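You operate a simulated robot arm through the tools that you are given. There is no shell and no other tool. Be economical: measure what you need, move in short steps, check, and stop when the job is done.

The job below is to be done with a simulated robot arm. You get a single attempt, and the scene is never put back.

## Task
Fit the teal sensor on the mast's stud, swing it to the reel, lock it and test it.
Fine: free the orange lock knob first; the green lamp stays lit.
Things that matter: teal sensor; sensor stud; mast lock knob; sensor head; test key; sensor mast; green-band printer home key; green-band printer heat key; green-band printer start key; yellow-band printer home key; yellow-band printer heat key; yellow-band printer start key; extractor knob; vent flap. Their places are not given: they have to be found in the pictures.

The check looks at the end state, three seconds after you hand in, the way a careful person would. Anything else that was tipped, shoved, dropped, spilled or broken makes it a failure.

## Robot
A 7-joint arm with a two-finger parallel gripper, fixed in place. Base frame: the origin is at the foot of the arm, x ahead of it, y to its left, z up. Units: m, degrees, N and s.
With the tool pointing down near the work surface it reaches from about 0.12 to 0.52 m from the base axis. Its first joint turns from -66.0 to 66.0 degrees. Payload 2.4 kg.
Tool frame: the origin (TCP) lies between the finger pads and is the grasp point; the fingertips stand 0.03 m ahead of it; z points along the fingers, y is the line along which they close. Largest opening 0.094 m; finger width 0.028, thickness 0.01; the body of the gripper, 0.05 by 0.096 m, starts 0.055 m behind the TCP.
Orientation is that of the tool frame in the base frame, as a unit quaternion [w, x, y, z]. With the fingers straight down and closing along the base's y, the tool's x points along the base's -x, its y along +y and its z along -z.

## Interface
- The arm moves only by the tool apply_moves. Its argument "commands" is a list of rows, each an object of numbers (a shift or turn left out is 0, a gripper value left out holds the last): "gripper": the closure, from 0 (fully open) to 1 (shut); "x", "y", "z": the shift along the tool's x, y, z in m; "rx", "ry", "rz": the turn, a rotation vector about the tool's x, y, z in degrees. In form: [{"gripper": .., "x": .., "y": .., "z": .., "rx": .., "ry": .., "rz": ..}, ...]. A call has 1 to 10 rows; each row is the pose to reach, as a shift and turn from the pose commanded when the call began, along the tool's axes at that moment. A row lasts 0.2 s, in which the tool goes at most 0.05 m and 8.6 degrees; a call with a longer step from one row to the next is refused whole, and so is a gripper value outside its range. Where a pose cannot be reached the arm comes as near as it can. A force on the tool above 40 N (or 10 N above the force at the start of the call, whichever is more), or a blocked arm, ends the call early, and 0.2 s more pass. The fingers move at their own pace (about 0.153 m/s each) and stop on an object; they squeeze with about 29 N. The grip force told is the motor's: it shows also when the fingers shut on nothing. Time passes only in rows, and 0.2 s behind the last, so rows that repeat a pose let the fingers close. The reply holds the time, the measured pose of the TCP, the force on the tool along the base axes, the opening and the grip force, in the units named above and with some noise, and new pictures: "views" is both (left out), scene, wrist or none.
- Cameras (640 x 400 px; columns grow to the right, rows downward): "scene" is fixed at [0.0495, 0.4839, 1.4477]; the picture's right is [-0.63, -0.78, 0.00], its down [-0.43, 0.34, -0.84] and it looks along [0.65, -0.52, -0.55] (base axes); focal length 310 px, centre (320, 200). "wrist" rides on the gripper at [-0.037, 0, -0.058] in the tool frame; the picture's right is [0.00, -1.00, 0.00], its down [0.97, 0.00, -0.24] and it looks along [0.24, 0.00, 0.97] (tool axes); focal length 218 px, centre (320, 200).
- locate(camera, pixels): for up to 12 pixels [column, row] of the newest picture of that camera ("zoom" is the newest enlarged one), the place [x, y, z] in the base frame of the surface seen there, good to about 0.003 m. The clock stands still meanwhile.
- inspect(camera, box): a new picture of the part [left, top, right, bottom] of that camera's present view, enlarged. The clock stands still meanwhile.
- hand_in(): hands the job in; it is judged then, once.

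Keep the steps short. Do not move on a guess: measure, check each grasp and each placing, and mend mistakes. In all there are 80 turns and 150 pictures (those below and enlarged ones count). Leave the gripper open and the arm clear of the work at the hand-in unless told otherwise, and finish with a single line.

The tools are called after "Request:" as name(argument=value, ...) on one line, values as JSON. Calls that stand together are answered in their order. apply_moves: Moves the arm, as the interface text tells. Its arguments: {"type":"object","properties":{"commands":{"type":"array"},"views":{"type":"string","enum":["both","scene","wrist","none"]}},"required":["commands"]} The other tools are called the same way: locate (camera, pixels) gives the place of the surface under pixels of a picture; inspect (camera, box) takes an enlarged picture of a part of a camera's view; hand_in () hands the job in.

At the start:

```text
t: 0.0
tool_pos: [0.4108, -0.0035, 1.2163]
tcp_rot: [0.0, 0.0, 1.0, 0.0]
ft_force: [0.5, -0.2, -0.5]
gripper_width: 0.0939
finger_force: 0.0
```

scene: 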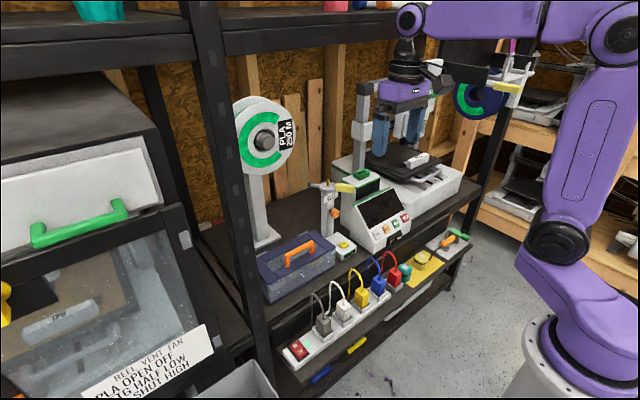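
wrist: 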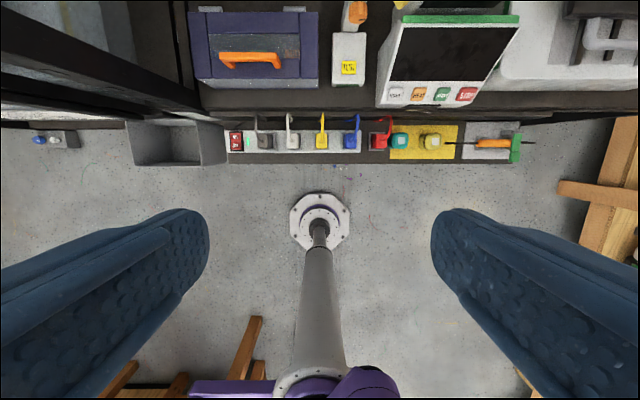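

I see the mast near (330,205) in the scene, and the teal and yellow pieces on the yellow tray at about (405,270). I'll enlarge those areas first.

Request:
inspect(camera="scene", box=[230, 80, 430, 290])

Request:
inspect(camera="scene", box=[300, 170, 380, 270])

Request:
inspect(camera="scene", box=[270, 220, 480, 390])

Request:
inspect(camera="wrist", box=[180, 0, 540, 180])

```text
1.90 times, centred on (330, 185) of scene
```

zoom: 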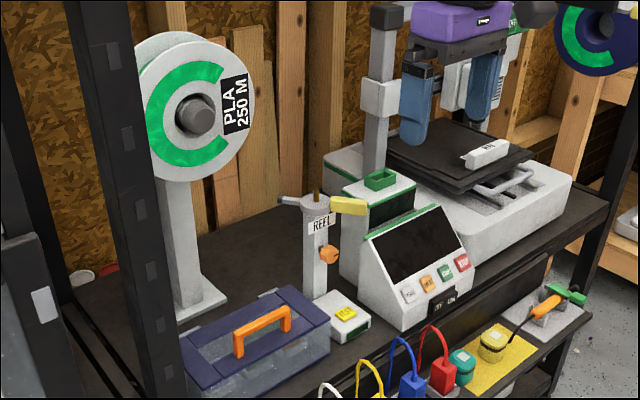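

```text
4.00 times, centred on (340, 220) of scene
```

zoom: 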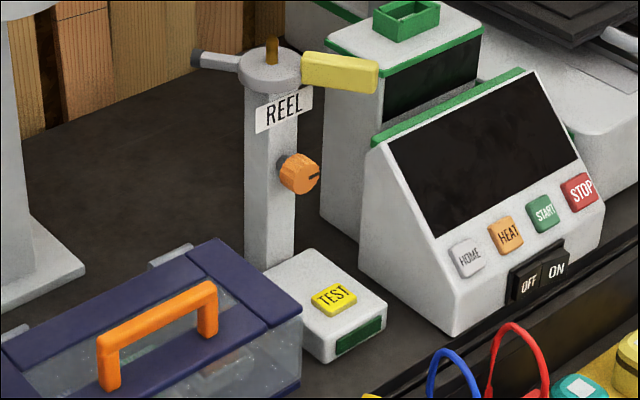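

```text
2.35 times, centred on (375, 305) of scene
```

zoom: 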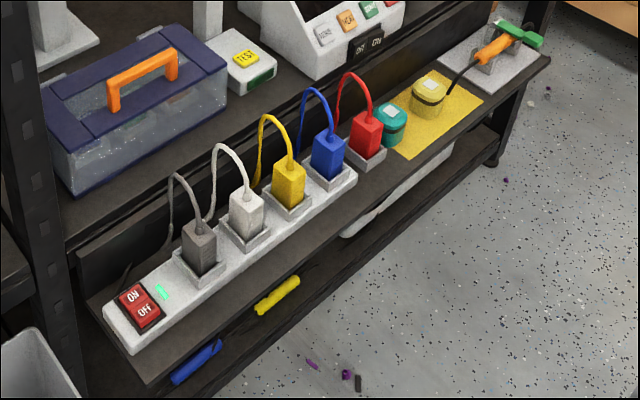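

```text
1.78 times, centred on (360, 90) of wrist
```

zoom: 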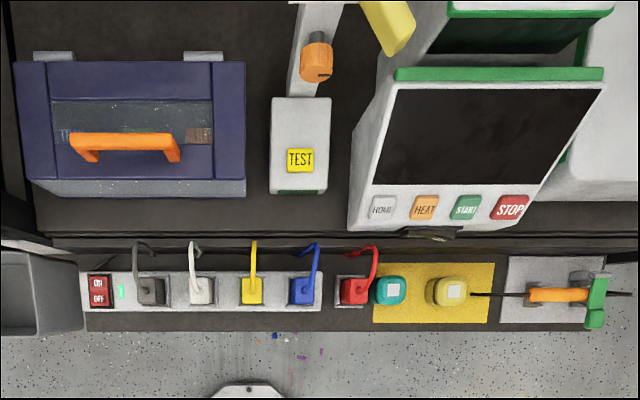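

Stud at zoom (315,195)-ish, teal sensor by the red plug. I'll measure the main items.

Request:
locate(camera="scene", pixels=[[328, 182], [329, 188], [311, 184], [345, 188], [334, 212], [344, 245], [403, 267], [424, 256], [265, 140], [391, 283], [375, 262], [336, 230]])

Request:
locate(camera="wrist", pixels=[[401, 140], [432, 141], [358, 35], [349, 69], [382, 142], [398, 153], [381, 95], [340, 140], [348, 40], [400, 12], [250, 60], [320, 230]])

```text
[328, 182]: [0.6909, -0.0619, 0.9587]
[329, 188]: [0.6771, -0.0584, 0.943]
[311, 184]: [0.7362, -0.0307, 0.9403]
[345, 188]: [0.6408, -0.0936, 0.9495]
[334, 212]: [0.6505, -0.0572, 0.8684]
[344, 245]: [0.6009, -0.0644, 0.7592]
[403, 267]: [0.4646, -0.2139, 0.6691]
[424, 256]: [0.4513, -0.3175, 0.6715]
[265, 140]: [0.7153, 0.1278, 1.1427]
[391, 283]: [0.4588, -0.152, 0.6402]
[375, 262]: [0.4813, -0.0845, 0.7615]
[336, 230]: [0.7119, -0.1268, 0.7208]
```

```text
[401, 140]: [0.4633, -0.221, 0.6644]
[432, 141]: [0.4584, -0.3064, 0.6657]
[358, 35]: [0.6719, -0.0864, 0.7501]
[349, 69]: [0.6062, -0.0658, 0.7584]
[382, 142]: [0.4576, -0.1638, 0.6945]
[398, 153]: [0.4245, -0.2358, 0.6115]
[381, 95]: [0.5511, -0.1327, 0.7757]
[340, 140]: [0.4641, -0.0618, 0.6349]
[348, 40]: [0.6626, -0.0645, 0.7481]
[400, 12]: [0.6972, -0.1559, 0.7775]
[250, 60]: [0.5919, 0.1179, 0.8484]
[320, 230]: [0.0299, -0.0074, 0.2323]
```

The bench is at z≈0.72 and the shelf with the sensor at ≈0.61. Stud is near (0.69,-0.06,0.96) and the knob near (0.65,-0.057,0.868), facing the robot. I'll turn the tool to face forward, well back from the mast, to see it close up.

Request:
apply_moves(commands=[{"x": 0.003, "y": -0.006, "z": 0.02, "ry": -8.5}, {"x": 0.006, "y": -0.012, "z": 0.04, "ry": -17}, {"x": 0.009, "y": -0.018, "z": 0.06, "ry": -25.5}, {"x": 0.012, "y": -0.024, "z": 0.08, "ry": -34}, {"x": 0.015, "y": -0.03, "z": 0.1, "ry": -42.5}, {"x": 0.018, "y": -0.036, "z": 0.12, "ry": -51}, {"x": 0.021, "y": -0.042, "z": 0.14, "ry": -59.5}, {"x": 0.024, "y": -0.048, "z": 0.16, "ry": -68}, {"x": 0.027, "y": -0.054, "z": 0.18, "ry": -76.5}, {"x": 0.03, "y": -0.06, "z": 0.2, "ry": -85}])

```text
t: 2.2
tool_pos: [0.4509, -0.0103, 1.0919]
tcp_rot: [0.664, -0.004, 0.747, -0.013]
ft_force: [-0.3, 0.1, 0.5]
gripper_width: 0.094
finger_force: 0.1
out of reach, approached as far as the arm can: row 5, 6, 7, 8, 9, 10
```

scene: 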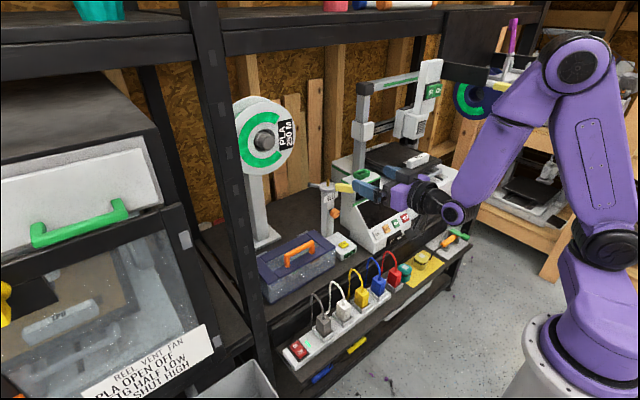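
wrist: 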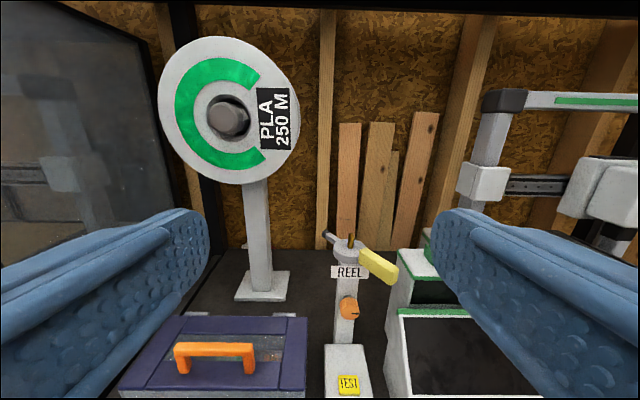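

The arm stopped a bit short, but the view is good: reel at (230,115), mast at (345,300). I'll enlarge the mast.

Request:
inspect(camera="wrist", box=[300, 220, 420, 400])

Request:
inspect(camera="wrist", box=[310, 220, 410, 280])

Request:
locate(camera="wrist", pixels=[[352, 238], [346, 248], [330, 237], [372, 260], [390, 273], [350, 308], [340, 330], [352, 330], [349, 384], [228, 120], [340, 322], [351, 272]])

```text
2.22 times, centred on (360, 310) of wrist
```

zoom: 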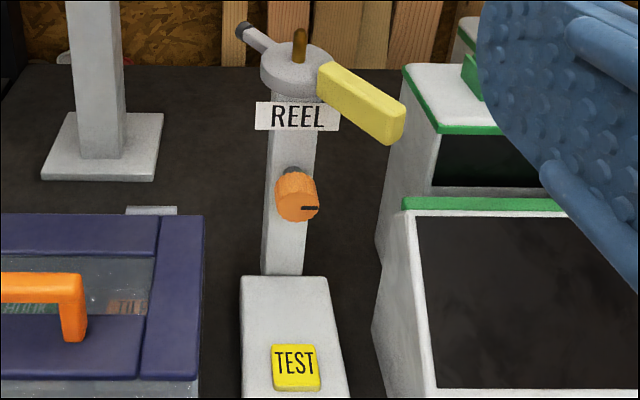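

```text
6.40 times, centred on (360, 250) of wrist
```

zoom: 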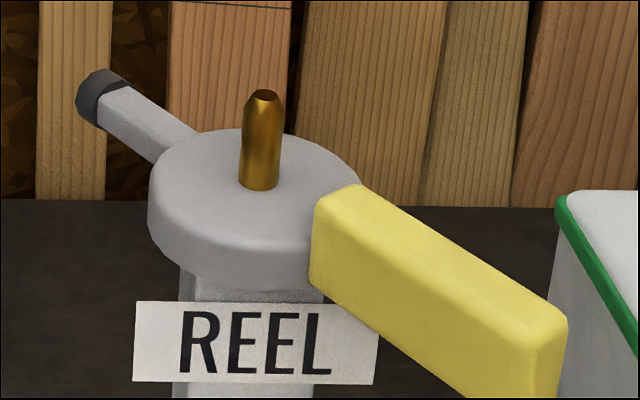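

```text
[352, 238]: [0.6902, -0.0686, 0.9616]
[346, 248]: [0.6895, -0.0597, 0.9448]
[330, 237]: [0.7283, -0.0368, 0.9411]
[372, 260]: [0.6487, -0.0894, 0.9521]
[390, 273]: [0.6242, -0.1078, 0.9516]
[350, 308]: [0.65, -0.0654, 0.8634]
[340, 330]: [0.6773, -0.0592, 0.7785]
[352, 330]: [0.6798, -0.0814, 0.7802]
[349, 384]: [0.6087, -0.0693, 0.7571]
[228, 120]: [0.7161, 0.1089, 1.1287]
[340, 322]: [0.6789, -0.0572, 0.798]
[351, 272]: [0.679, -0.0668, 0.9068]
```

The knob at (350,308) has a horizontal pointer line and faces the robot. The yellow handle points right and toward me, and the dark-tipped nose points away to the left. I'll move closer in front of the knob.

Request:
apply_moves(commands=[{"x": 0.02, "z": 0.032}, {"x": 0.042, "z": 0.064}, {"x": 0.064, "z": 0.096}, {"x": 0.085, "z": 0.128, "ry": -5}, {"x": 0.085, "z": 0.128, "ry": -5}])

```text
t: 3.4
tool_pos: [0.5875, 0.0076, 1.0074]
tcp_rot: [0.706, -0.004, 0.708, -0.015]
ft_force: [-0.5, 0.6, 0.5]
gripper_width: 0.094
finger_force: 0.1
out of reach, approached as far as the arm can: row 1, 2, 3, 4, 5
```

scene: 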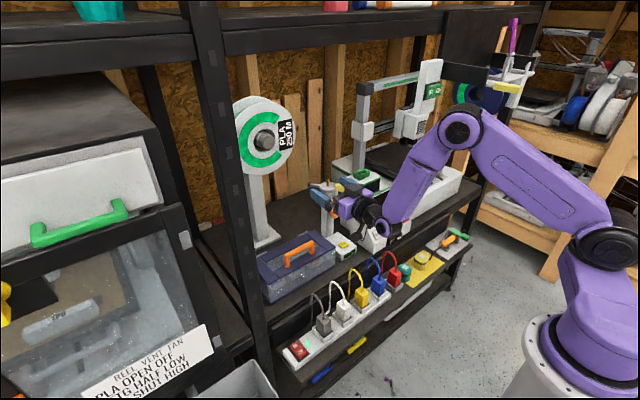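
wrist: 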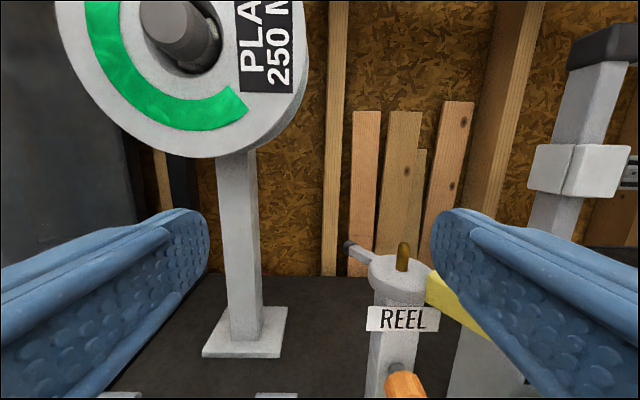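

I'm now in front of and above the mast, offset to its left. I'll back off first, then drop down and move right to face the knob.

Request:
apply_moves(commands=[{"z": -0.04}, {"z": -0.06, "x": 0.02, "y": -0.02}, {"z": -0.06, "x": 0.05, "y": -0.045}, {"z": -0.06, "x": 0.08, "y": -0.07}, {"z": -0.06, "x": 0.1, "y": -0.072}, {"z": -0.06, "x": 0.1, "y": -0.072}])

```text
t: 4.8
tool_pos: [0.5802, -0.0358, 0.9224]
tcp_rot: [0.704, -0.032, 0.708, -0.043]
ft_force: [0.3, -0.9, -0.1]
gripper_width: 0.0938
finger_force: 0.1
out of reach, approached as far as the arm can: row 1, 2, 3, 4, 5, 6
```

scene: 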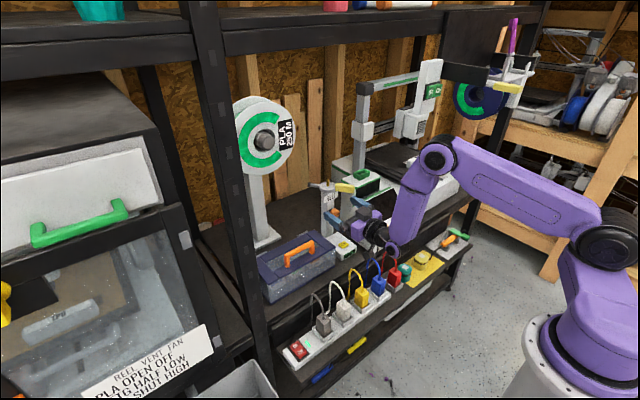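
wrist: 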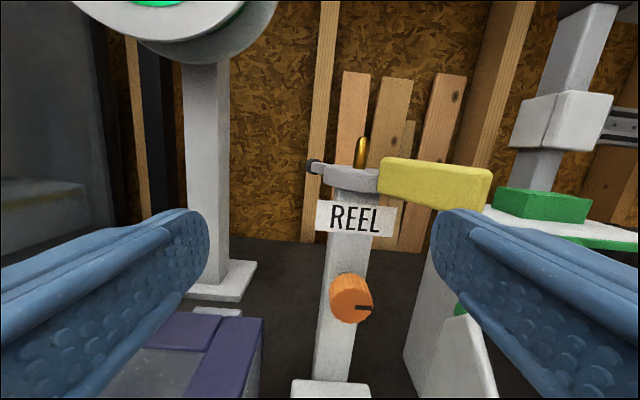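

I now see the knob at (350,298) with its pointer line at right. I'll enlarge it and measure it along with its neighbours.

Request:
inspect(camera="wrist", box=[290, 120, 510, 400])

Request:
inspect(camera="wrist", box=[310, 255, 400, 340])

Request:
locate(camera="wrist", pixels=[[352, 298], [362, 308], [335, 290], [345, 276], [352, 320], [370, 300], [328, 330], [352, 340], [468, 320], [444, 195], [483, 190], [330, 388]])

```text
1.43 times, centred on (400, 260) of wrist
```

zoom: 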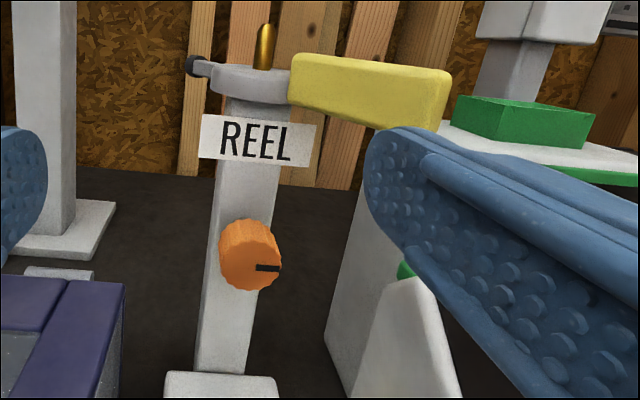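

```text
4.71 times, centred on (355, 298) of wrist
```

zoom: 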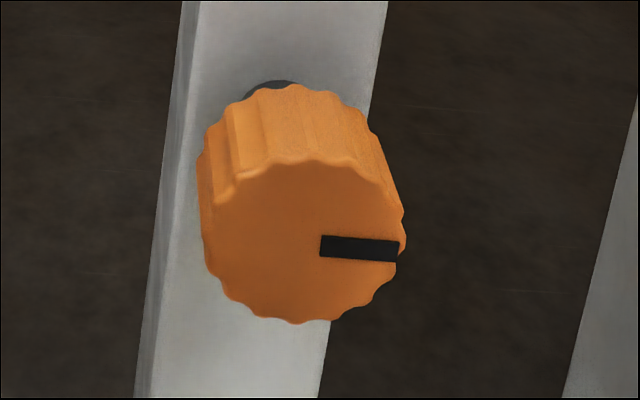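

```text
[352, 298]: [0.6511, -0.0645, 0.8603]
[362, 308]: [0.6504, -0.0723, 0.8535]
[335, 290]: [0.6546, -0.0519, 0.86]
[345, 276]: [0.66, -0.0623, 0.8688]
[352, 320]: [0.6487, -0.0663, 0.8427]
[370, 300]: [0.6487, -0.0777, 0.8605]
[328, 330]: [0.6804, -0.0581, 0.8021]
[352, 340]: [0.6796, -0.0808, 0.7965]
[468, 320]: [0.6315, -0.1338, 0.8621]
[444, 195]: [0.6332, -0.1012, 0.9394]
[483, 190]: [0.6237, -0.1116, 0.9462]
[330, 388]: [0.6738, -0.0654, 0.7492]
```

The knob face is at (0.650,-0.0655,0.857) with a radius of about 14 mm, and the mast front is at x=0.68. I'll half-close the fingers, drop below the handle and line up with the knob.

Request:
apply_moves(commands=[{"gripper": 0.45, "x": 0.02}, {"x": 0.045, "y": -0.01, "z": 0.0, "rz": 3}, {"x": 0.068, "y": -0.0226, "z": 0.01, "rz": 6}, {"x": 0.068, "y": -0.0226, "z": 0.02, "rz": 6}, {"x": 0.068, "y": -0.0226, "z": 0.02, "rz": 6}])

```text
t: 6.0
tool_pos: [0.611, -0.044, 0.8559]
tcp_rot: [0.702, -0.017, 0.711, -0.045]
ft_force: [0.1, 0.0, 0.3]
gripper_width: 0.0517
finger_force: 0.1
out of reach, approached as far as the arm can: row 2, 3, 4, 5
```

scene: 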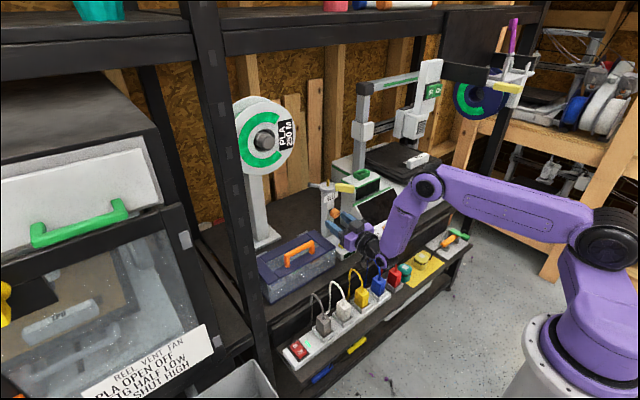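
wrist: 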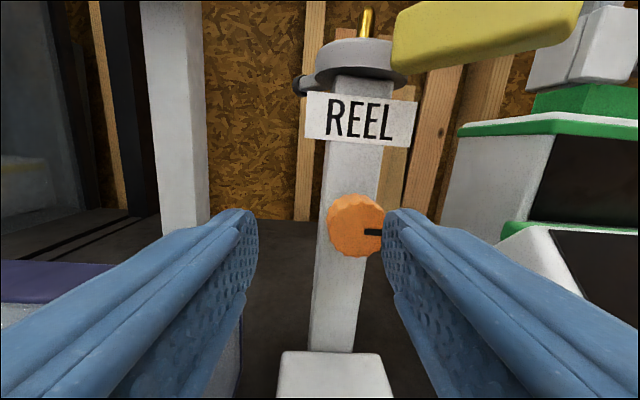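

The arm can't hold a level tool this far back: it is 20 mm left of the knob. I'll pitch the tool about 12° down, which eases the wrist, and line up sideways.

Request:
apply_moves(commands=[{"x": -0.004, "y": 0.0, "z": -0.01, "rx": -1, "ry": 6, "rz": 2}, {"x": -0.008, "y": -0.01, "z": -0.012, "rx": -2, "ry": 12, "rz": 5}, {"x": -0.008, "y": -0.0227, "z": -0.012, "rx": -2, "ry": 12, "rz": 5}, {"x": -0.008, "y": -0.0227, "z": -0.012, "rx": -2, "ry": 12, "rz": 5}])

```text
t: 6.5
tool_pos: [0.6189, -0.0417, 0.8636]
tcp_rot: [0.647, -0.014, 0.761, -0.035]
ft_force: [-36.3, 1.6, 17.9]
gripper_width: 0.0518
finger_force: 0.1
out of reach, approached as far as the arm can: row 1, 2
stopped in row 2: the force on the tool passed its limit (the readings are from after the stop); the commanded pose is now the measured one
```

scene: 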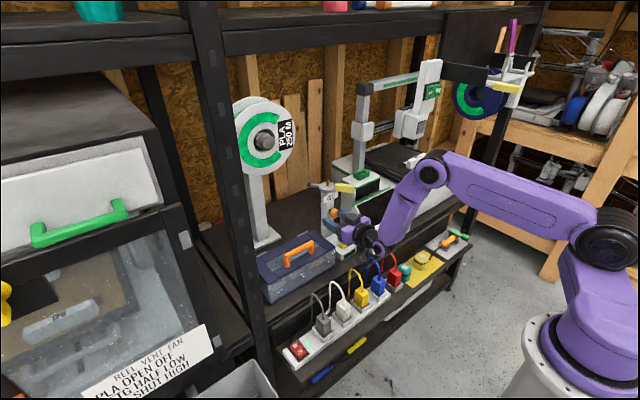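
wrist: 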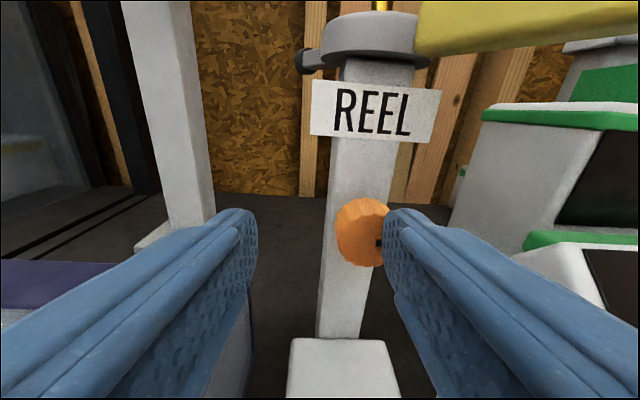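

The right fingertip pressed on the knob face (-36 N), because the arm crept forward when it couldn't reach. I'll back straight off, pitching further down so the pose is reachable.

Request:
apply_moves(commands=[{"z": -0.03, "x": -0.01, "ry": 5}, {"z": -0.06, "x": -0.03, "ry": 12}, {"z": -0.09, "x": -0.05, "ry": 20}, {"z": -0.11, "x": -0.06, "ry": 25}, {"z": -0.11, "x": -0.06, "ry": 25}])

```text
t: 7.7
tool_pos: [0.5215, -0.034, 0.938]
tcp_rot: [0.464, -0.006, 0.885, -0.037]
ft_force: [-0.1, 0.5, -1.1]
gripper_width: 0.0516
finger_force: 0.1
```

scene: 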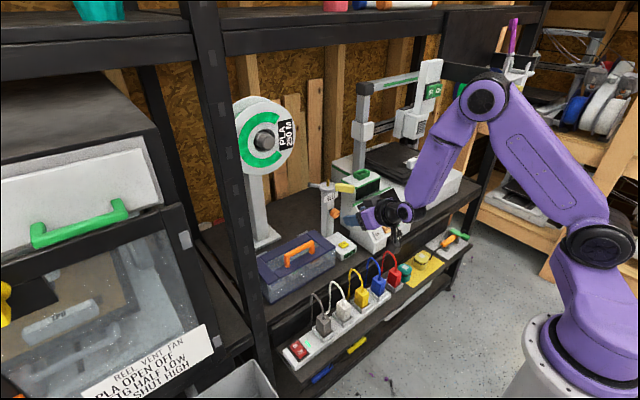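
wrist: 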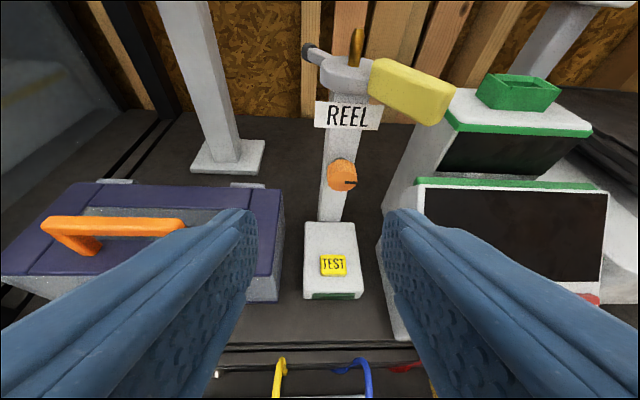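

I'm clear of it: the head at (350,75) and knob at (342,175) look unmoved. I'll shift right to the knob's line and straighten up.

Request:
apply_moves(commands=[{"y": -0.015, "rx": -1.7, "rz": 1.3}, {"y": -0.029, "x": 0.007, "z": 0.016, "rx": -3.4, "ry": -3, "rz": 2.6}, {"y": -0.029, "x": 0.014, "z": 0.033, "rx": -3.4, "ry": -8, "rz": 2.6}, {"y": -0.029, "x": 0.014, "z": 0.033, "rx": -3.4, "ry": -8, "rz": 2.6}], views="wrist")

```text
t: 8.7
tool_pos: [0.5631, -0.0535, 0.9269]
tcp_rot: [0.521, -0.013, 0.853, -0.024]
ft_force: [0.4, 0.7, 0.1]
gripper_width: 0.0519
finger_force: 0.1
out of reach, approached as far as the arm can: row 2, 3, 4
```

wrist: 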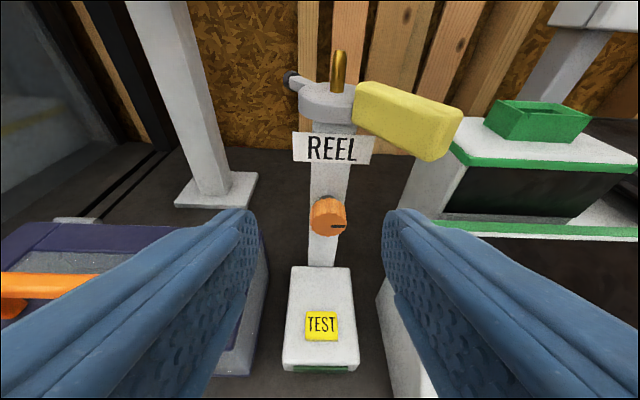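

I'm roughly lined up at y=-0.0535. The arm resists being level when close in, so I'll go forward and down toward the knob while levelling gradually.

Request:
apply_moves(commands=[{"y": -0.0096, "x": 0.01, "z": 0.02, "rx": -1.6, "ry": -1, "rz": 2.7}, {"y": -0.0096, "x": 0.021, "z": 0.042, "rx": -1.6, "ry": -4, "rz": 2.7}, {"y": -0.0096, "x": 0.021, "z": 0.052, "rx": -1.6, "ry": -7, "rz": 2.7}, {"y": -0.0096, "x": 0.021, "z": 0.052, "rx": -1.6, "ry": -7, "rz": 2.7}], views="wrist")

```text
t: 9.7
tool_pos: [0.6173, -0.0438, 0.8925]
tcp_rot: [0.569, -0.008, 0.822, -0.02]
ft_force: [-0.1, -0.5, -0.7]
gripper_width: 0.0515
finger_force: 0.0
out of reach, approached as far as the arm can: row 1, 2, 3, 4
```

wrist: 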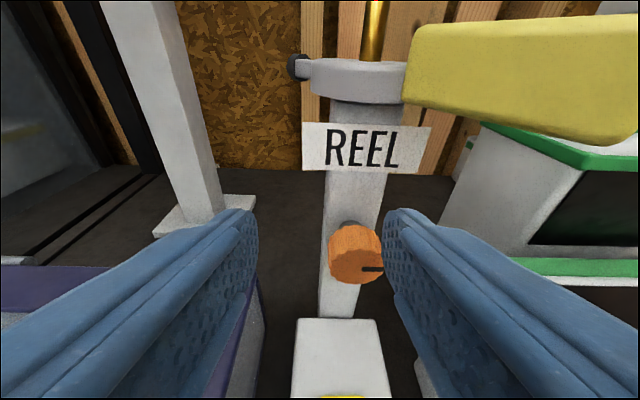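

y drifted the wrong way when I asked for straightening. I'll request the sideways shift alone and let the tool yaw with the arm.

Request:
apply_moves(commands=[{"y": -0.008, "rx": 0.7}, {"y": -0.016, "rx": 1.4}, {"y": -0.022, "rx": 2}, {"y": -0.022, "rx": 2}], views="wrist")

```text
t: 10.7
tool_pos: [0.6276, -0.0563, 0.8963]
tcp_rot: [0.57, 0.004, 0.821, -0.024]
ft_force: [0.2, -0.8, 0.1]
gripper_width: 0.0519
finger_force: 0.1
out of reach, approached as far as the arm can: row 1, 2, 3, 4
```

wrist: 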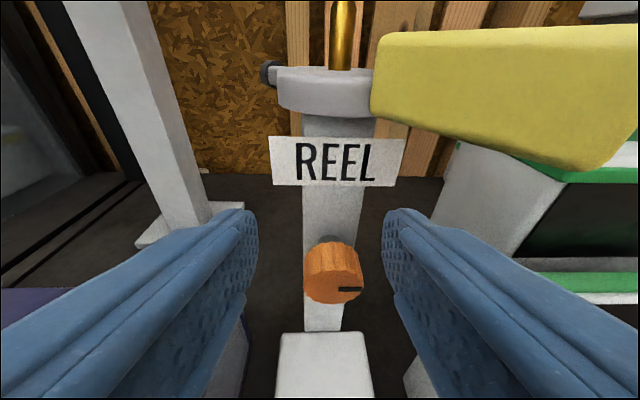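

The knob at (333,272) is now nearly between the fingers. I'll open slightly more, then lower over it while levelling a little.

Request:
apply_moves(commands=[{"gripper": 0.3, "y": -0.0056}, {"y": -0.0056, "x": 0.01, "z": 0.003, "ry": -1}, {"y": -0.0056, "x": 0.02, "z": 0.008, "ry": -3}, {"y": -0.0056, "x": 0.0267, "z": 0.012, "ry": -5}, {"y": -0.0056, "x": 0.0267, "z": 0.012, "ry": -5}], views="wrist")

```text
t: 11.9
tool_pos: [0.6418, -0.0504, 0.8686]
tcp_rot: [0.606, 0.003, 0.795, -0.026]
ft_force: [0.7, 0.5, -0.5]
gripper_width: 0.0657
finger_force: 0.0
out of reach, approached as far as the arm can: row 1, 2, 3, 4, 5
```

wrist: 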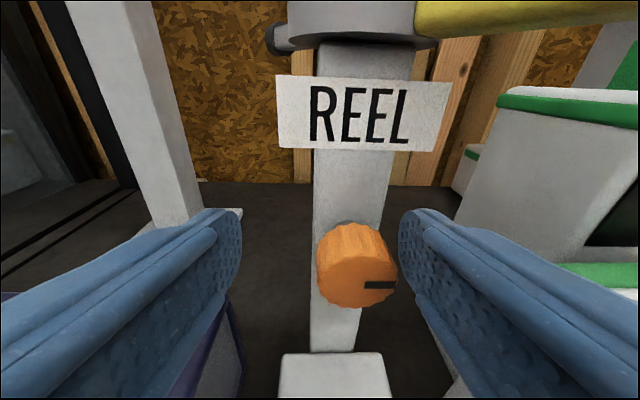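

The knob at (356,268) is inside the opening but off to the right. I'll ask for a bigger rightward shift with some yaw.

Request:
apply_moves(commands=[{"y": -0.008, "rx": 1}, {"y": -0.016, "rx": 2}, {"y": -0.02, "rx": 3}], views="wrist")

```text
t: 12.7
tool_pos: [0.6429, -0.0712, 0.8684]
tcp_rot: [0.605, 0.022, 0.795, -0.038]
ft_force: [-0.3, -0.2, 0.1]
gripper_width: 0.0658
finger_force: 0.1
out of reach, approached as far as the arm can: row 1, 2
```

wrist: 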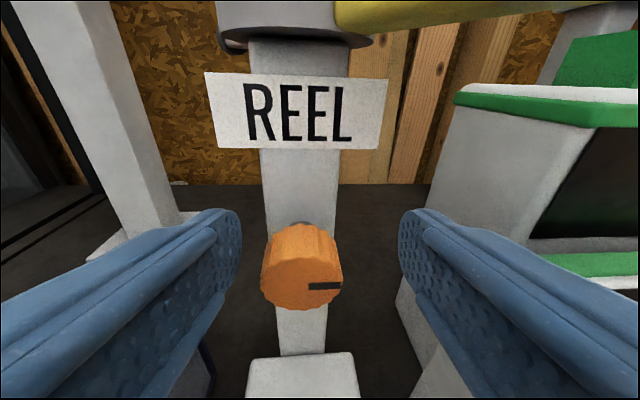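

This pose is fully reachable now, and the knob at (301,275) is only about 5 mm left of centre. I'll nudge over it and close.

Request:
apply_moves(commands=[{"y": 0.005, "x": 0.003, "z": 0.003}, {"y": 0.005, "x": 0.003, "z": 0.003}, {"gripper": 0.6, "y": 0.005, "x": 0.003, "z": 0.003}, {"gripper": 0.9, "y": 0.005, "x": 0.003, "z": 0.003}, {"gripper": 0.9, "y": 0.005, "x": 0.003, "z": 0.003}], views="wrist")

```text
t: 13.9
tool_pos: [0.6447, -0.0641, 0.8665]
tcp_rot: [0.607, 0.021, 0.794, -0.035]
ft_force: [4.8, 5.8, -1.8]
gripper_width: 0.0307
finger_force: 45.3
```

wrist: 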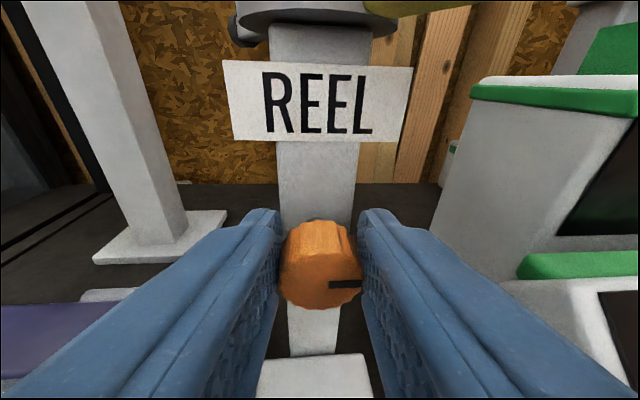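

Knob gripped, width 30.7 mm. I'll turn it counter-clockwise about its own axis by 30° and watch the force and pointer.

Request:
apply_moves(commands=[{"rx": 2.0, "ry": -0.6, "rz": -7.2, "y": 0.0013, "x": 0.0001}, {"rx": 4.0, "ry": -1.1, "rz": -14.5, "y": 0.0025, "x": 0.0004}, {"rx": 5.9, "ry": -1.7, "rz": -21.7, "y": 0.0036, "x": 0.0007}, {"rx": 7.9, "ry": -2.3, "rz": -28.9, "y": 0.0047, "x": 0.0012}, {"rx": 7.9, "ry": -2.3, "rz": -28.9, "y": 0.0047, "x": 0.0012}], views="wrist")

```text
t: 15.1
tool_pos: [0.6444, -0.059, 0.8623]
tcp_rot: [0.591, -0.138, 0.758, -0.239]
ft_force: [9.7, 15.0, -5.5]
gripper_width: 0.0304
finger_force: 44.7
```

wrist: 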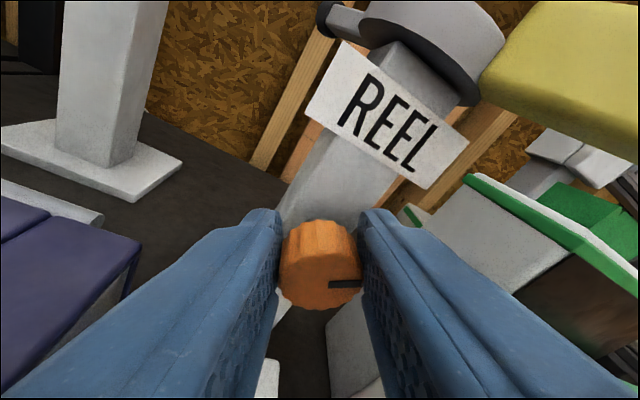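

The pointer turned with the fingers about 30° with only light resistance. I'll continue another 30°.

Request:
apply_moves(commands=[{"rx": 2.0, "ry": -0.6, "rz": -7.2, "y": 0.0013, "x": 0.0001}, {"rx": 4.0, "ry": -1.1, "rz": -14.5, "y": 0.0025, "x": 0.0004}, {"rx": 5.9, "ry": -1.7, "rz": -21.7, "y": 0.0036, "x": 0.0007}, {"rx": 7.9, "ry": -2.3, "rz": -28.9, "y": 0.0047, "x": 0.0012}, {"rx": 7.9, "ry": -2.3, "rz": -28.9, "y": 0.0047, "x": 0.0012}], views="wrist")

```text
t: 16.3
tool_pos: [0.6444, -0.056, 0.8586]
tcp_rot: [0.536, -0.287, 0.671, -0.425]
ft_force: [12.1, 13.8, -13.5]
gripper_width: 0.0306
finger_force: 45.3
```

wrist: 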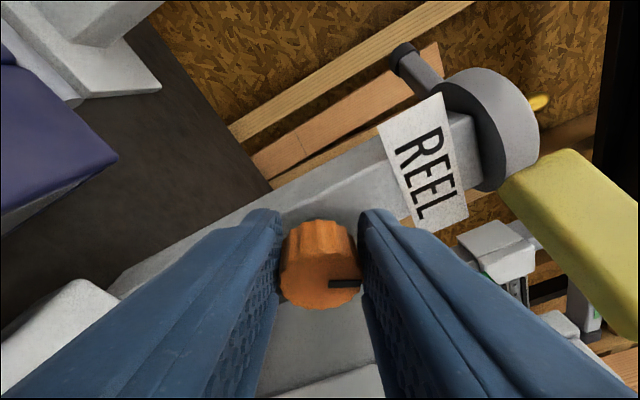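

Now at 60° and still turning freely. Another 30° makes a quarter turn.

Request:
apply_moves(commands=[{"rx": 2.0, "ry": -0.6, "rz": -7.2, "y": 0.0011, "x": 0.0004}, {"rx": 4.0, "ry": -1.1, "rz": -14.5, "y": 0.0021, "x": 0.001}, {"rx": 5.9, "ry": -1.7, "rz": -21.7, "y": 0.003, "x": 0.0017}, {"rx": 7.9, "ry": -2.3, "rz": -28.9, "y": 0.0039, "x": 0.0024}, {"rx": 7.9, "ry": -2.3, "rz": -28.9, "y": 0.0039, "x": 0.0024}], views="wrist")

```text
t: 17.5
tool_pos: [0.6439, -0.0551, 0.8531]
tcp_rot: [-0.443, 0.417, -0.538, 0.584]
ft_force: [10.7, 18.4, -16.6]
gripper_width: 0.0307
finger_force: 44.8
```

wrist: 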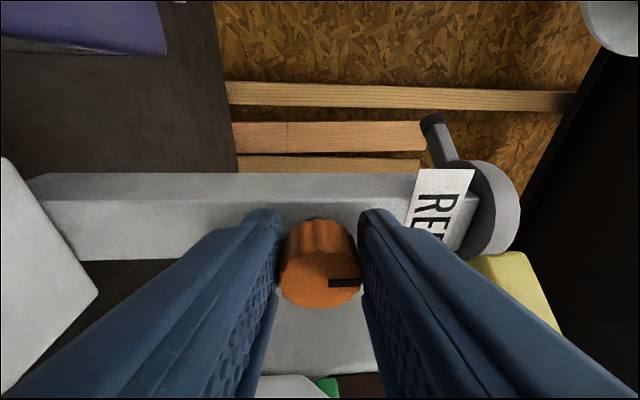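

The pointer now stands a quarter turn counter-clockwise. I'll open, back off 15 mm, and roll the wrist back upright.

Request:
apply_moves(commands=[{"gripper": 0.3}, {"gripper": 0.3}, {"gripper": 0.3, "z": -0.015}, {"gripper": 0.3, "z": -0.015, "rx": -2.1, "ry": 0.6, "rz": 8}, {"z": -0.015, "rx": -4.2, "ry": 1.2, "rz": 16, "x": 0.001, "y": -0.003}, {"z": -0.015, "rx": -6.3, "ry": 1.8, "rz": 24, "x": 0.002, "y": -0.005}, {"z": -0.015, "rx": -8.4, "ry": 2.4, "rz": 32, "x": 0.004, "y": -0.007}, {"z": -0.015, "rx": -10.5, "ry": 3, "rz": 40, "x": 0.006, "y": -0.009}, {"z": -0.015, "rx": -12.6, "ry": 3.6, "rz": 48, "x": 0.007, "y": -0.011}, {"z": -0.015, "rx": -14.7, "ry": 4.2, "rz": 56, "x": 0.008, "y": -0.013}], views="wrist")

```text
t: 19.7
tool_pos: [0.6265, -0.0611, 0.8681]
tcp_rot: [0.593, -0.143, 0.751, -0.252]
ft_force: [0.0, 0.6, -0.2]
gripper_width: 0.0659
finger_force: 0.0
```

wrist: 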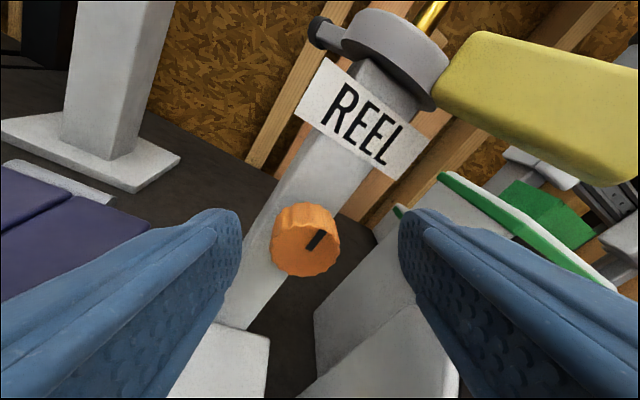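

The pointer is now along the mast, turned by 90°. I'll finish rolling upright, then back away.

Request:
apply_moves(commands=[{"z": -0.005, "rx": -2.1, "ry": 0.6, "rz": 8}, {"z": -0.005, "rx": -4.2, "ry": 1.2, "rz": 16}, {"z": -0.005, "rx": -6.3, "ry": 1.8, "rz": 24}, {"z": -0.005, "rx": -7.9, "ry": 2.2, "rz": 29}], views="none")

Request:
apply_moves(commands=[{"z": -0.03, "x": -0.01, "ry": 5}, {"z": -0.06, "x": -0.03, "ry": 12}, {"z": -0.09, "x": -0.05, "ry": 20}, {"z": -0.12, "x": -0.06, "ry": 28}, {"z": -0.14, "x": -0.07, "ry": 36}, {"z": -0.15, "x": -0.08, "ry": 44}, {"z": -0.15, "x": -0.08, "ry": 52}], views="both")

```text
t: 20.7
tool_pos: [0.6204, -0.0583, 0.869]
tcp_rot: [0.612, 0.013, 0.789, -0.046]
ft_force: [0.0, 1.8, 0.6]
gripper_width: 0.0657
finger_force: 0.1
```

```text
t: 22.3
tool_pos: [0.4995, -0.0492, 0.9836]
tcp_rot: [0.244, 0.033, 0.968, -0.047]
ft_force: [-1.0, -0.3, 0.5]
gripper_width: 0.0658
finger_force: 0.1
out of reach, approached as far as the arm can: row 7
```

scene: 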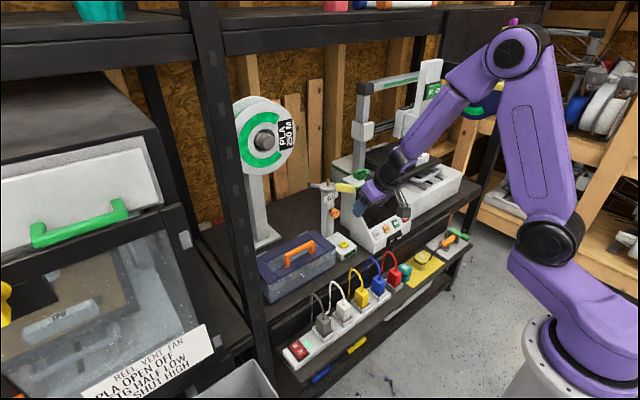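
wrist: 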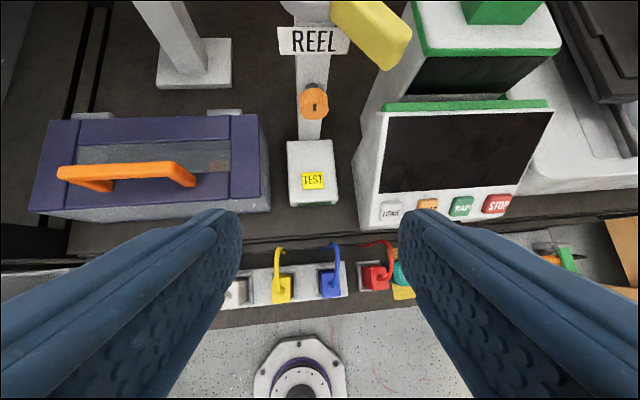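

The knob pointer is vertical and the lamp is untouched. Now I'll go above the teal sensor with the tool pointing down.

Request:
apply_moves(commands=[{"gripper": 0.1, "x": 0.012, "y": -0.033, "z": 0.008, "rx": -1.2, "ry": 5.6, "rz": -0.5}, {"x": 0.024, "y": -0.066, "z": 0.016, "rx": -2.4, "ry": 11.2, "rz": -0.9}, {"x": 0.036, "y": -0.1, "z": 0.023, "rx": -3.6, "ry": 16.8, "rz": -1.4}, {"x": 0.049, "y": -0.132, "z": 0.03, "rx": -4.8, "ry": 22.4, "rz": -1.8}, {"x": 0.061, "y": -0.164, "z": 0.038, "rx": -6.1, "ry": 28, "rz": -2.3}], views="wrist")

```text
t: 23.5
tool_pos: [0.4507, -0.2129, 0.9342]
tcp_rot: [0.001, 0.011, 1.0, 0.008]
ft_force: [0.0, -0.1, 0.8]
gripper_width: 0.0843
finger_force: 0.0
out of reach, approached as far as the arm can: row 1
```

wrist: 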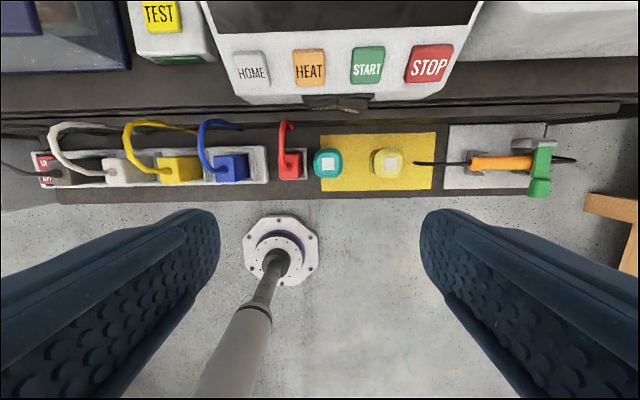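

From above, the teal sensor at (328,162) sits close to the red plug (edge at 307), with bench behind. I'll measure the clearances and enlarge.

Request:
inspect(camera="wrist", box=[260, 90, 440, 210])

Request:
locate(camera="wrist", pixels=[[328, 162], [315, 162], [341, 162], [328, 150], [328, 175], [305, 158], [299, 170], [350, 145], [345, 115], [345, 128], [376, 163], [330, 186]])

```text
3.33 times, centred on (350, 150) of wrist
```

zoom: 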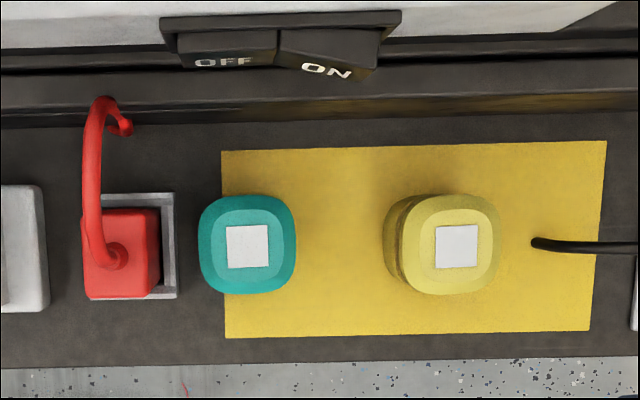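

```text
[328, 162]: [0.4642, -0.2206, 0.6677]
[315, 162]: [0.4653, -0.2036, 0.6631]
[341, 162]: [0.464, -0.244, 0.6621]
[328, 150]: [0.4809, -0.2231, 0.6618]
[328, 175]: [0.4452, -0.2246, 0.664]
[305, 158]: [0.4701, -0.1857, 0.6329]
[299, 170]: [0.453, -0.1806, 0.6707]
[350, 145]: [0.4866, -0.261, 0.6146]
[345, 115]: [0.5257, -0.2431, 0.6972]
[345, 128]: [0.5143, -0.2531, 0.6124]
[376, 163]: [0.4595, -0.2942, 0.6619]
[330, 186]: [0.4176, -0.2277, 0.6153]
```

The sensor's centre is (0.464,-0.2235), about 42 mm wide with its top at 0.668. There is more room front-to-back, so I'll turn the fingers to close along x, moving over it on the way.

Request:
apply_moves(commands=[{"gripper": 0.1, "rz": 8.5}, {"rz": 17}, {"rz": 25.5}, {"rz": 34}, {"rz": 42.5, "x": -0.005, "y": -0.005}, {"rz": 51, "x": -0.01, "y": -0.008}, {"rz": 59.5, "x": -0.013, "y": -0.011, "z": 0.01}, {"rz": 68, "x": -0.013, "y": -0.011, "z": 0.03}, {"rz": 76.5, "x": -0.013, "y": -0.011, "z": 0.06}, {"rz": 85, "x": -0.013, "y": -0.011, "z": 0.08}], views="wrist")

```text
t: 25.7
tool_pos: [0.4627, -0.2244, 0.8531]
tcp_rot: [-0.002, 0.686, 0.727, 0.007]
ft_force: [0.1, -1.3, -0.1]
gripper_width: 0.0845
finger_force: 0.0
```

wrist: 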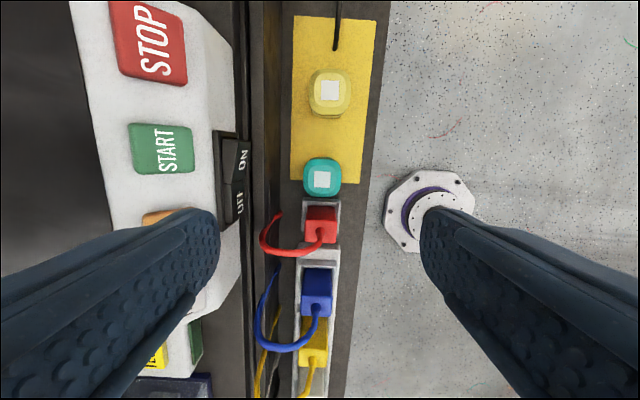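

The sensor is now at (322,178). I'll check where the OFF/ON switch and bench edge are relative to the finger and body path.

Request:
locate(camera="wrist", pixels=[[228, 190], [242, 160], [245, 205], [255, 120], [270, 120], [283, 150], [322, 179], [306, 178], [338, 178], [322, 161], [322, 195], [290, 120]])

```text
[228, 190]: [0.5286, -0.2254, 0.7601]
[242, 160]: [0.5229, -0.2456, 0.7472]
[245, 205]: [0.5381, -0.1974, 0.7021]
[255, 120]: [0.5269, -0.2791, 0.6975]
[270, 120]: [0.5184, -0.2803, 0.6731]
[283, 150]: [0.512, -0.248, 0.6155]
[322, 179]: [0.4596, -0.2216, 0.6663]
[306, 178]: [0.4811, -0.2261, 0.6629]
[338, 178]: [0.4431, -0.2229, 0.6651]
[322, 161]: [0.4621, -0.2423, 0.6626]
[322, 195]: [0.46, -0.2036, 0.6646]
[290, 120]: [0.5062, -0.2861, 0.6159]
```

The sensor centre is (0.462,-0.223), and the switch front is at x=0.523, clear of the gripper body's edge at 0.51. I'll narrow the opening and descend part way.

Request:
apply_moves(commands=[{"gripper": 0.32, "rz": 3.4, "z": 0.03}, {"rz": 3.4, "z": 0.07, "x": -0.001, "y": -0.001}, {"rz": 3.4, "z": 0.11, "x": -0.001, "y": -0.002}, {"rz": 3.4, "z": 0.14, "x": -0.001, "y": -0.002}], views="both")

```text
t: 26.7
tool_pos: [0.4609, -0.2228, 0.7138]
tcp_rot: [-0.002, 0.707, 0.707, 0.008]
ft_force: [0.4, -0.3, -0.2]
gripper_width: 0.0638
finger_force: 0.1
```

scene: 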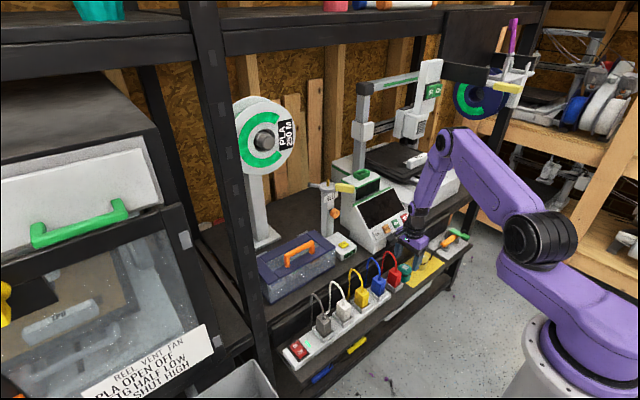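
wrist: 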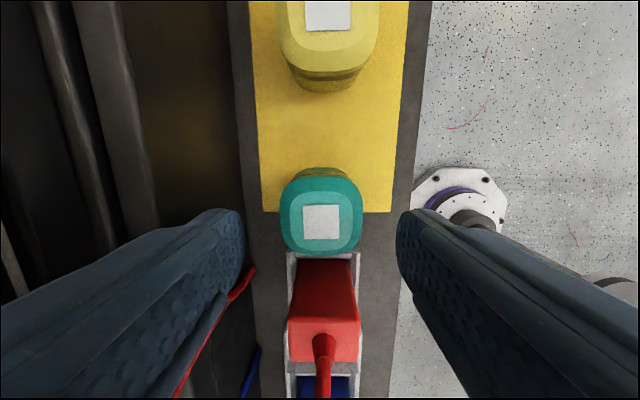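

It's centred between the fingers, but the red cable passes near the left fingertip at (248,272). I'll measure that.

Request:
locate(camera="wrist", pixels=[[252, 268], [240, 285], [225, 310], [205, 345], [190, 375], [300, 345], [322, 215], [322, 262]])

```text
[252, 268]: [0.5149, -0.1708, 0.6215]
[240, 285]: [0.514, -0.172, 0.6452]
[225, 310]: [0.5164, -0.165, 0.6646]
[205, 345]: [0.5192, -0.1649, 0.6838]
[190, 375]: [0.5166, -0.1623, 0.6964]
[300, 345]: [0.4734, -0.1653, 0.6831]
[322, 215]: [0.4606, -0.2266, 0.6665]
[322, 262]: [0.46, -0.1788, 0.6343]
```

The cable is at y≥-0.172, more than 2 cm from the gripper. I'll descend to z=0.66 and close on the sensor.

Request:
apply_moves(commands=[{"z": 0.03}, {"z": 0.054}, {"z": 0.054}, {"z": 0.054, "gripper": 0.6}, {"z": 0.054, "gripper": 0.8}, {"z": 0.054, "gripper": 0.8}], views="wrist")

```text
t: 28.1
tool_pos: [0.4617, -0.2215, 0.6588]
tcp_rot: [-0.004, 0.706, 0.708, 0.007]
ft_force: [0.5, 0.8, 0.5]
gripper_width: 0.0453
finger_force: 29.2
```

wrist: 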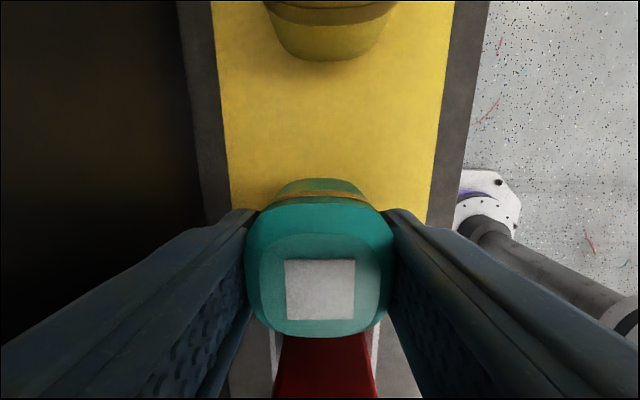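

Sensor gripped (45 mm, 29 N). I'll lift it straight up and check.

Request:
apply_moves(commands=[{"z": -0.02}, {"z": -0.06}, {"z": -0.105}, {"z": -0.15}, {"z": -0.195}, {"z": -0.24}, {"z": -0.285}, {"z": -0.33}, {"z": -0.375}, {"z": -0.4}], views="wrist")

```text
t: 30.3
tool_pos: [0.4584, -0.2272, 1.0589]
tcp_rot: [-0.004, 0.707, 0.708, 0.007]
ft_force: [0.0, 0.2, -0.4]
gripper_width: 0.045
finger_force: 28.6
```

wrist: 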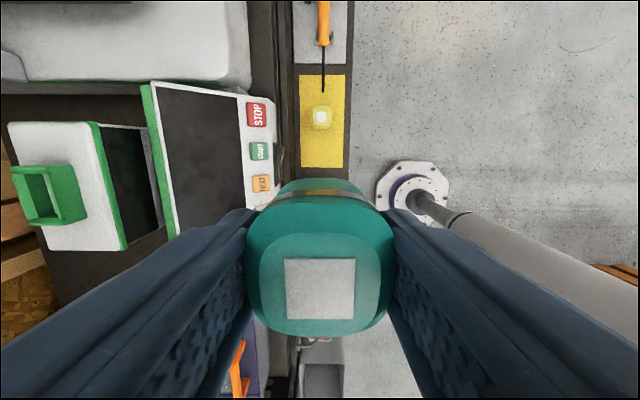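

The sensor is secure. Now I'll move over the bench toward the mast, stopping short of it.

Request:
apply_moves(commands=[{"x": 0.03, "y": 0.025}, {"x": 0.06, "y": 0.05}, {"x": 0.095, "y": 0.075}, {"x": 0.13, "y": 0.105}, {"x": 0.162, "y": 0.14}, {"x": 0.162, "y": 0.17}], views="both")

```text
t: 31.2
tool_pos: [0.4726, -0.1993, 1.0615]
tcp_rot: [-0.023, 0.778, 0.628, 0.003]
ft_force: [-37.4, 0.6, -3.5]
gripper_width: 0.0452
finger_force: 29.0
stopped in row 4: the force on the tool passed its limit (the readings are from after the stop); the commanded pose is now the measured one
```

scene: 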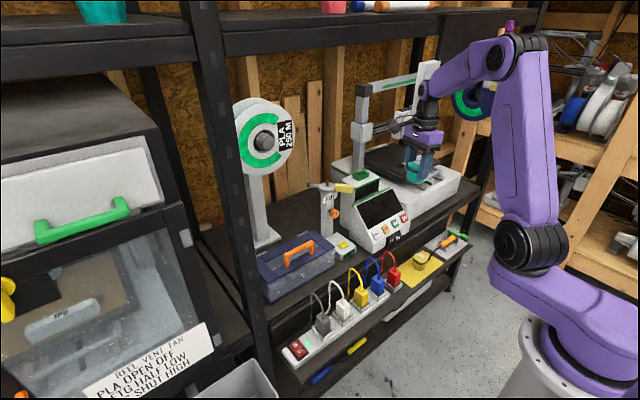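
wrist: 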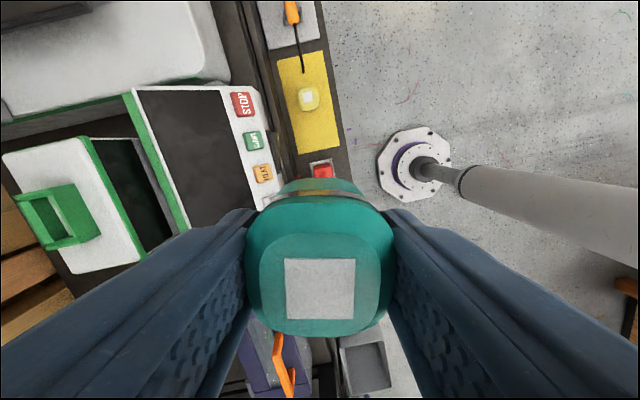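

Contact stopped me (-37 N in x), so something near the wrist touched. I'll look at what is there.

Request:
inspect(camera="scene", box=[350, 0, 560, 210])

Request:
locate(camera="scene", pixels=[[400, 25], [300, 38], [460, 65], [480, 90], [450, 40], [510, 20], [510, 40], [430, 100], [420, 85], [500, 70], [430, 70], [400, 10]])

```text
1.90 times, centred on (455, 105) of scene
```

zoom: 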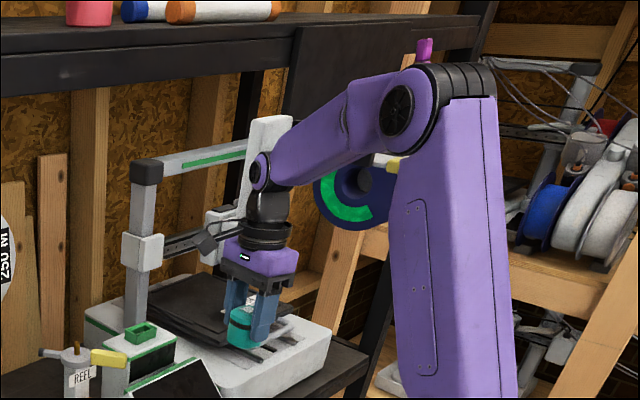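

```text
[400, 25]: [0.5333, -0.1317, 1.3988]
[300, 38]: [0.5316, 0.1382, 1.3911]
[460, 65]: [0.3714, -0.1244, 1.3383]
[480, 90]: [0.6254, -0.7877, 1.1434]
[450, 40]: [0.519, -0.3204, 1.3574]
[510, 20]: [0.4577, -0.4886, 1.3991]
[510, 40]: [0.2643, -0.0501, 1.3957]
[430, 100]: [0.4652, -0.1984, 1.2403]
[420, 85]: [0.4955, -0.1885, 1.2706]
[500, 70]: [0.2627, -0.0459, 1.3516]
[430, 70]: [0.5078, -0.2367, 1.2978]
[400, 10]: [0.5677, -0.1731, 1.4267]
```

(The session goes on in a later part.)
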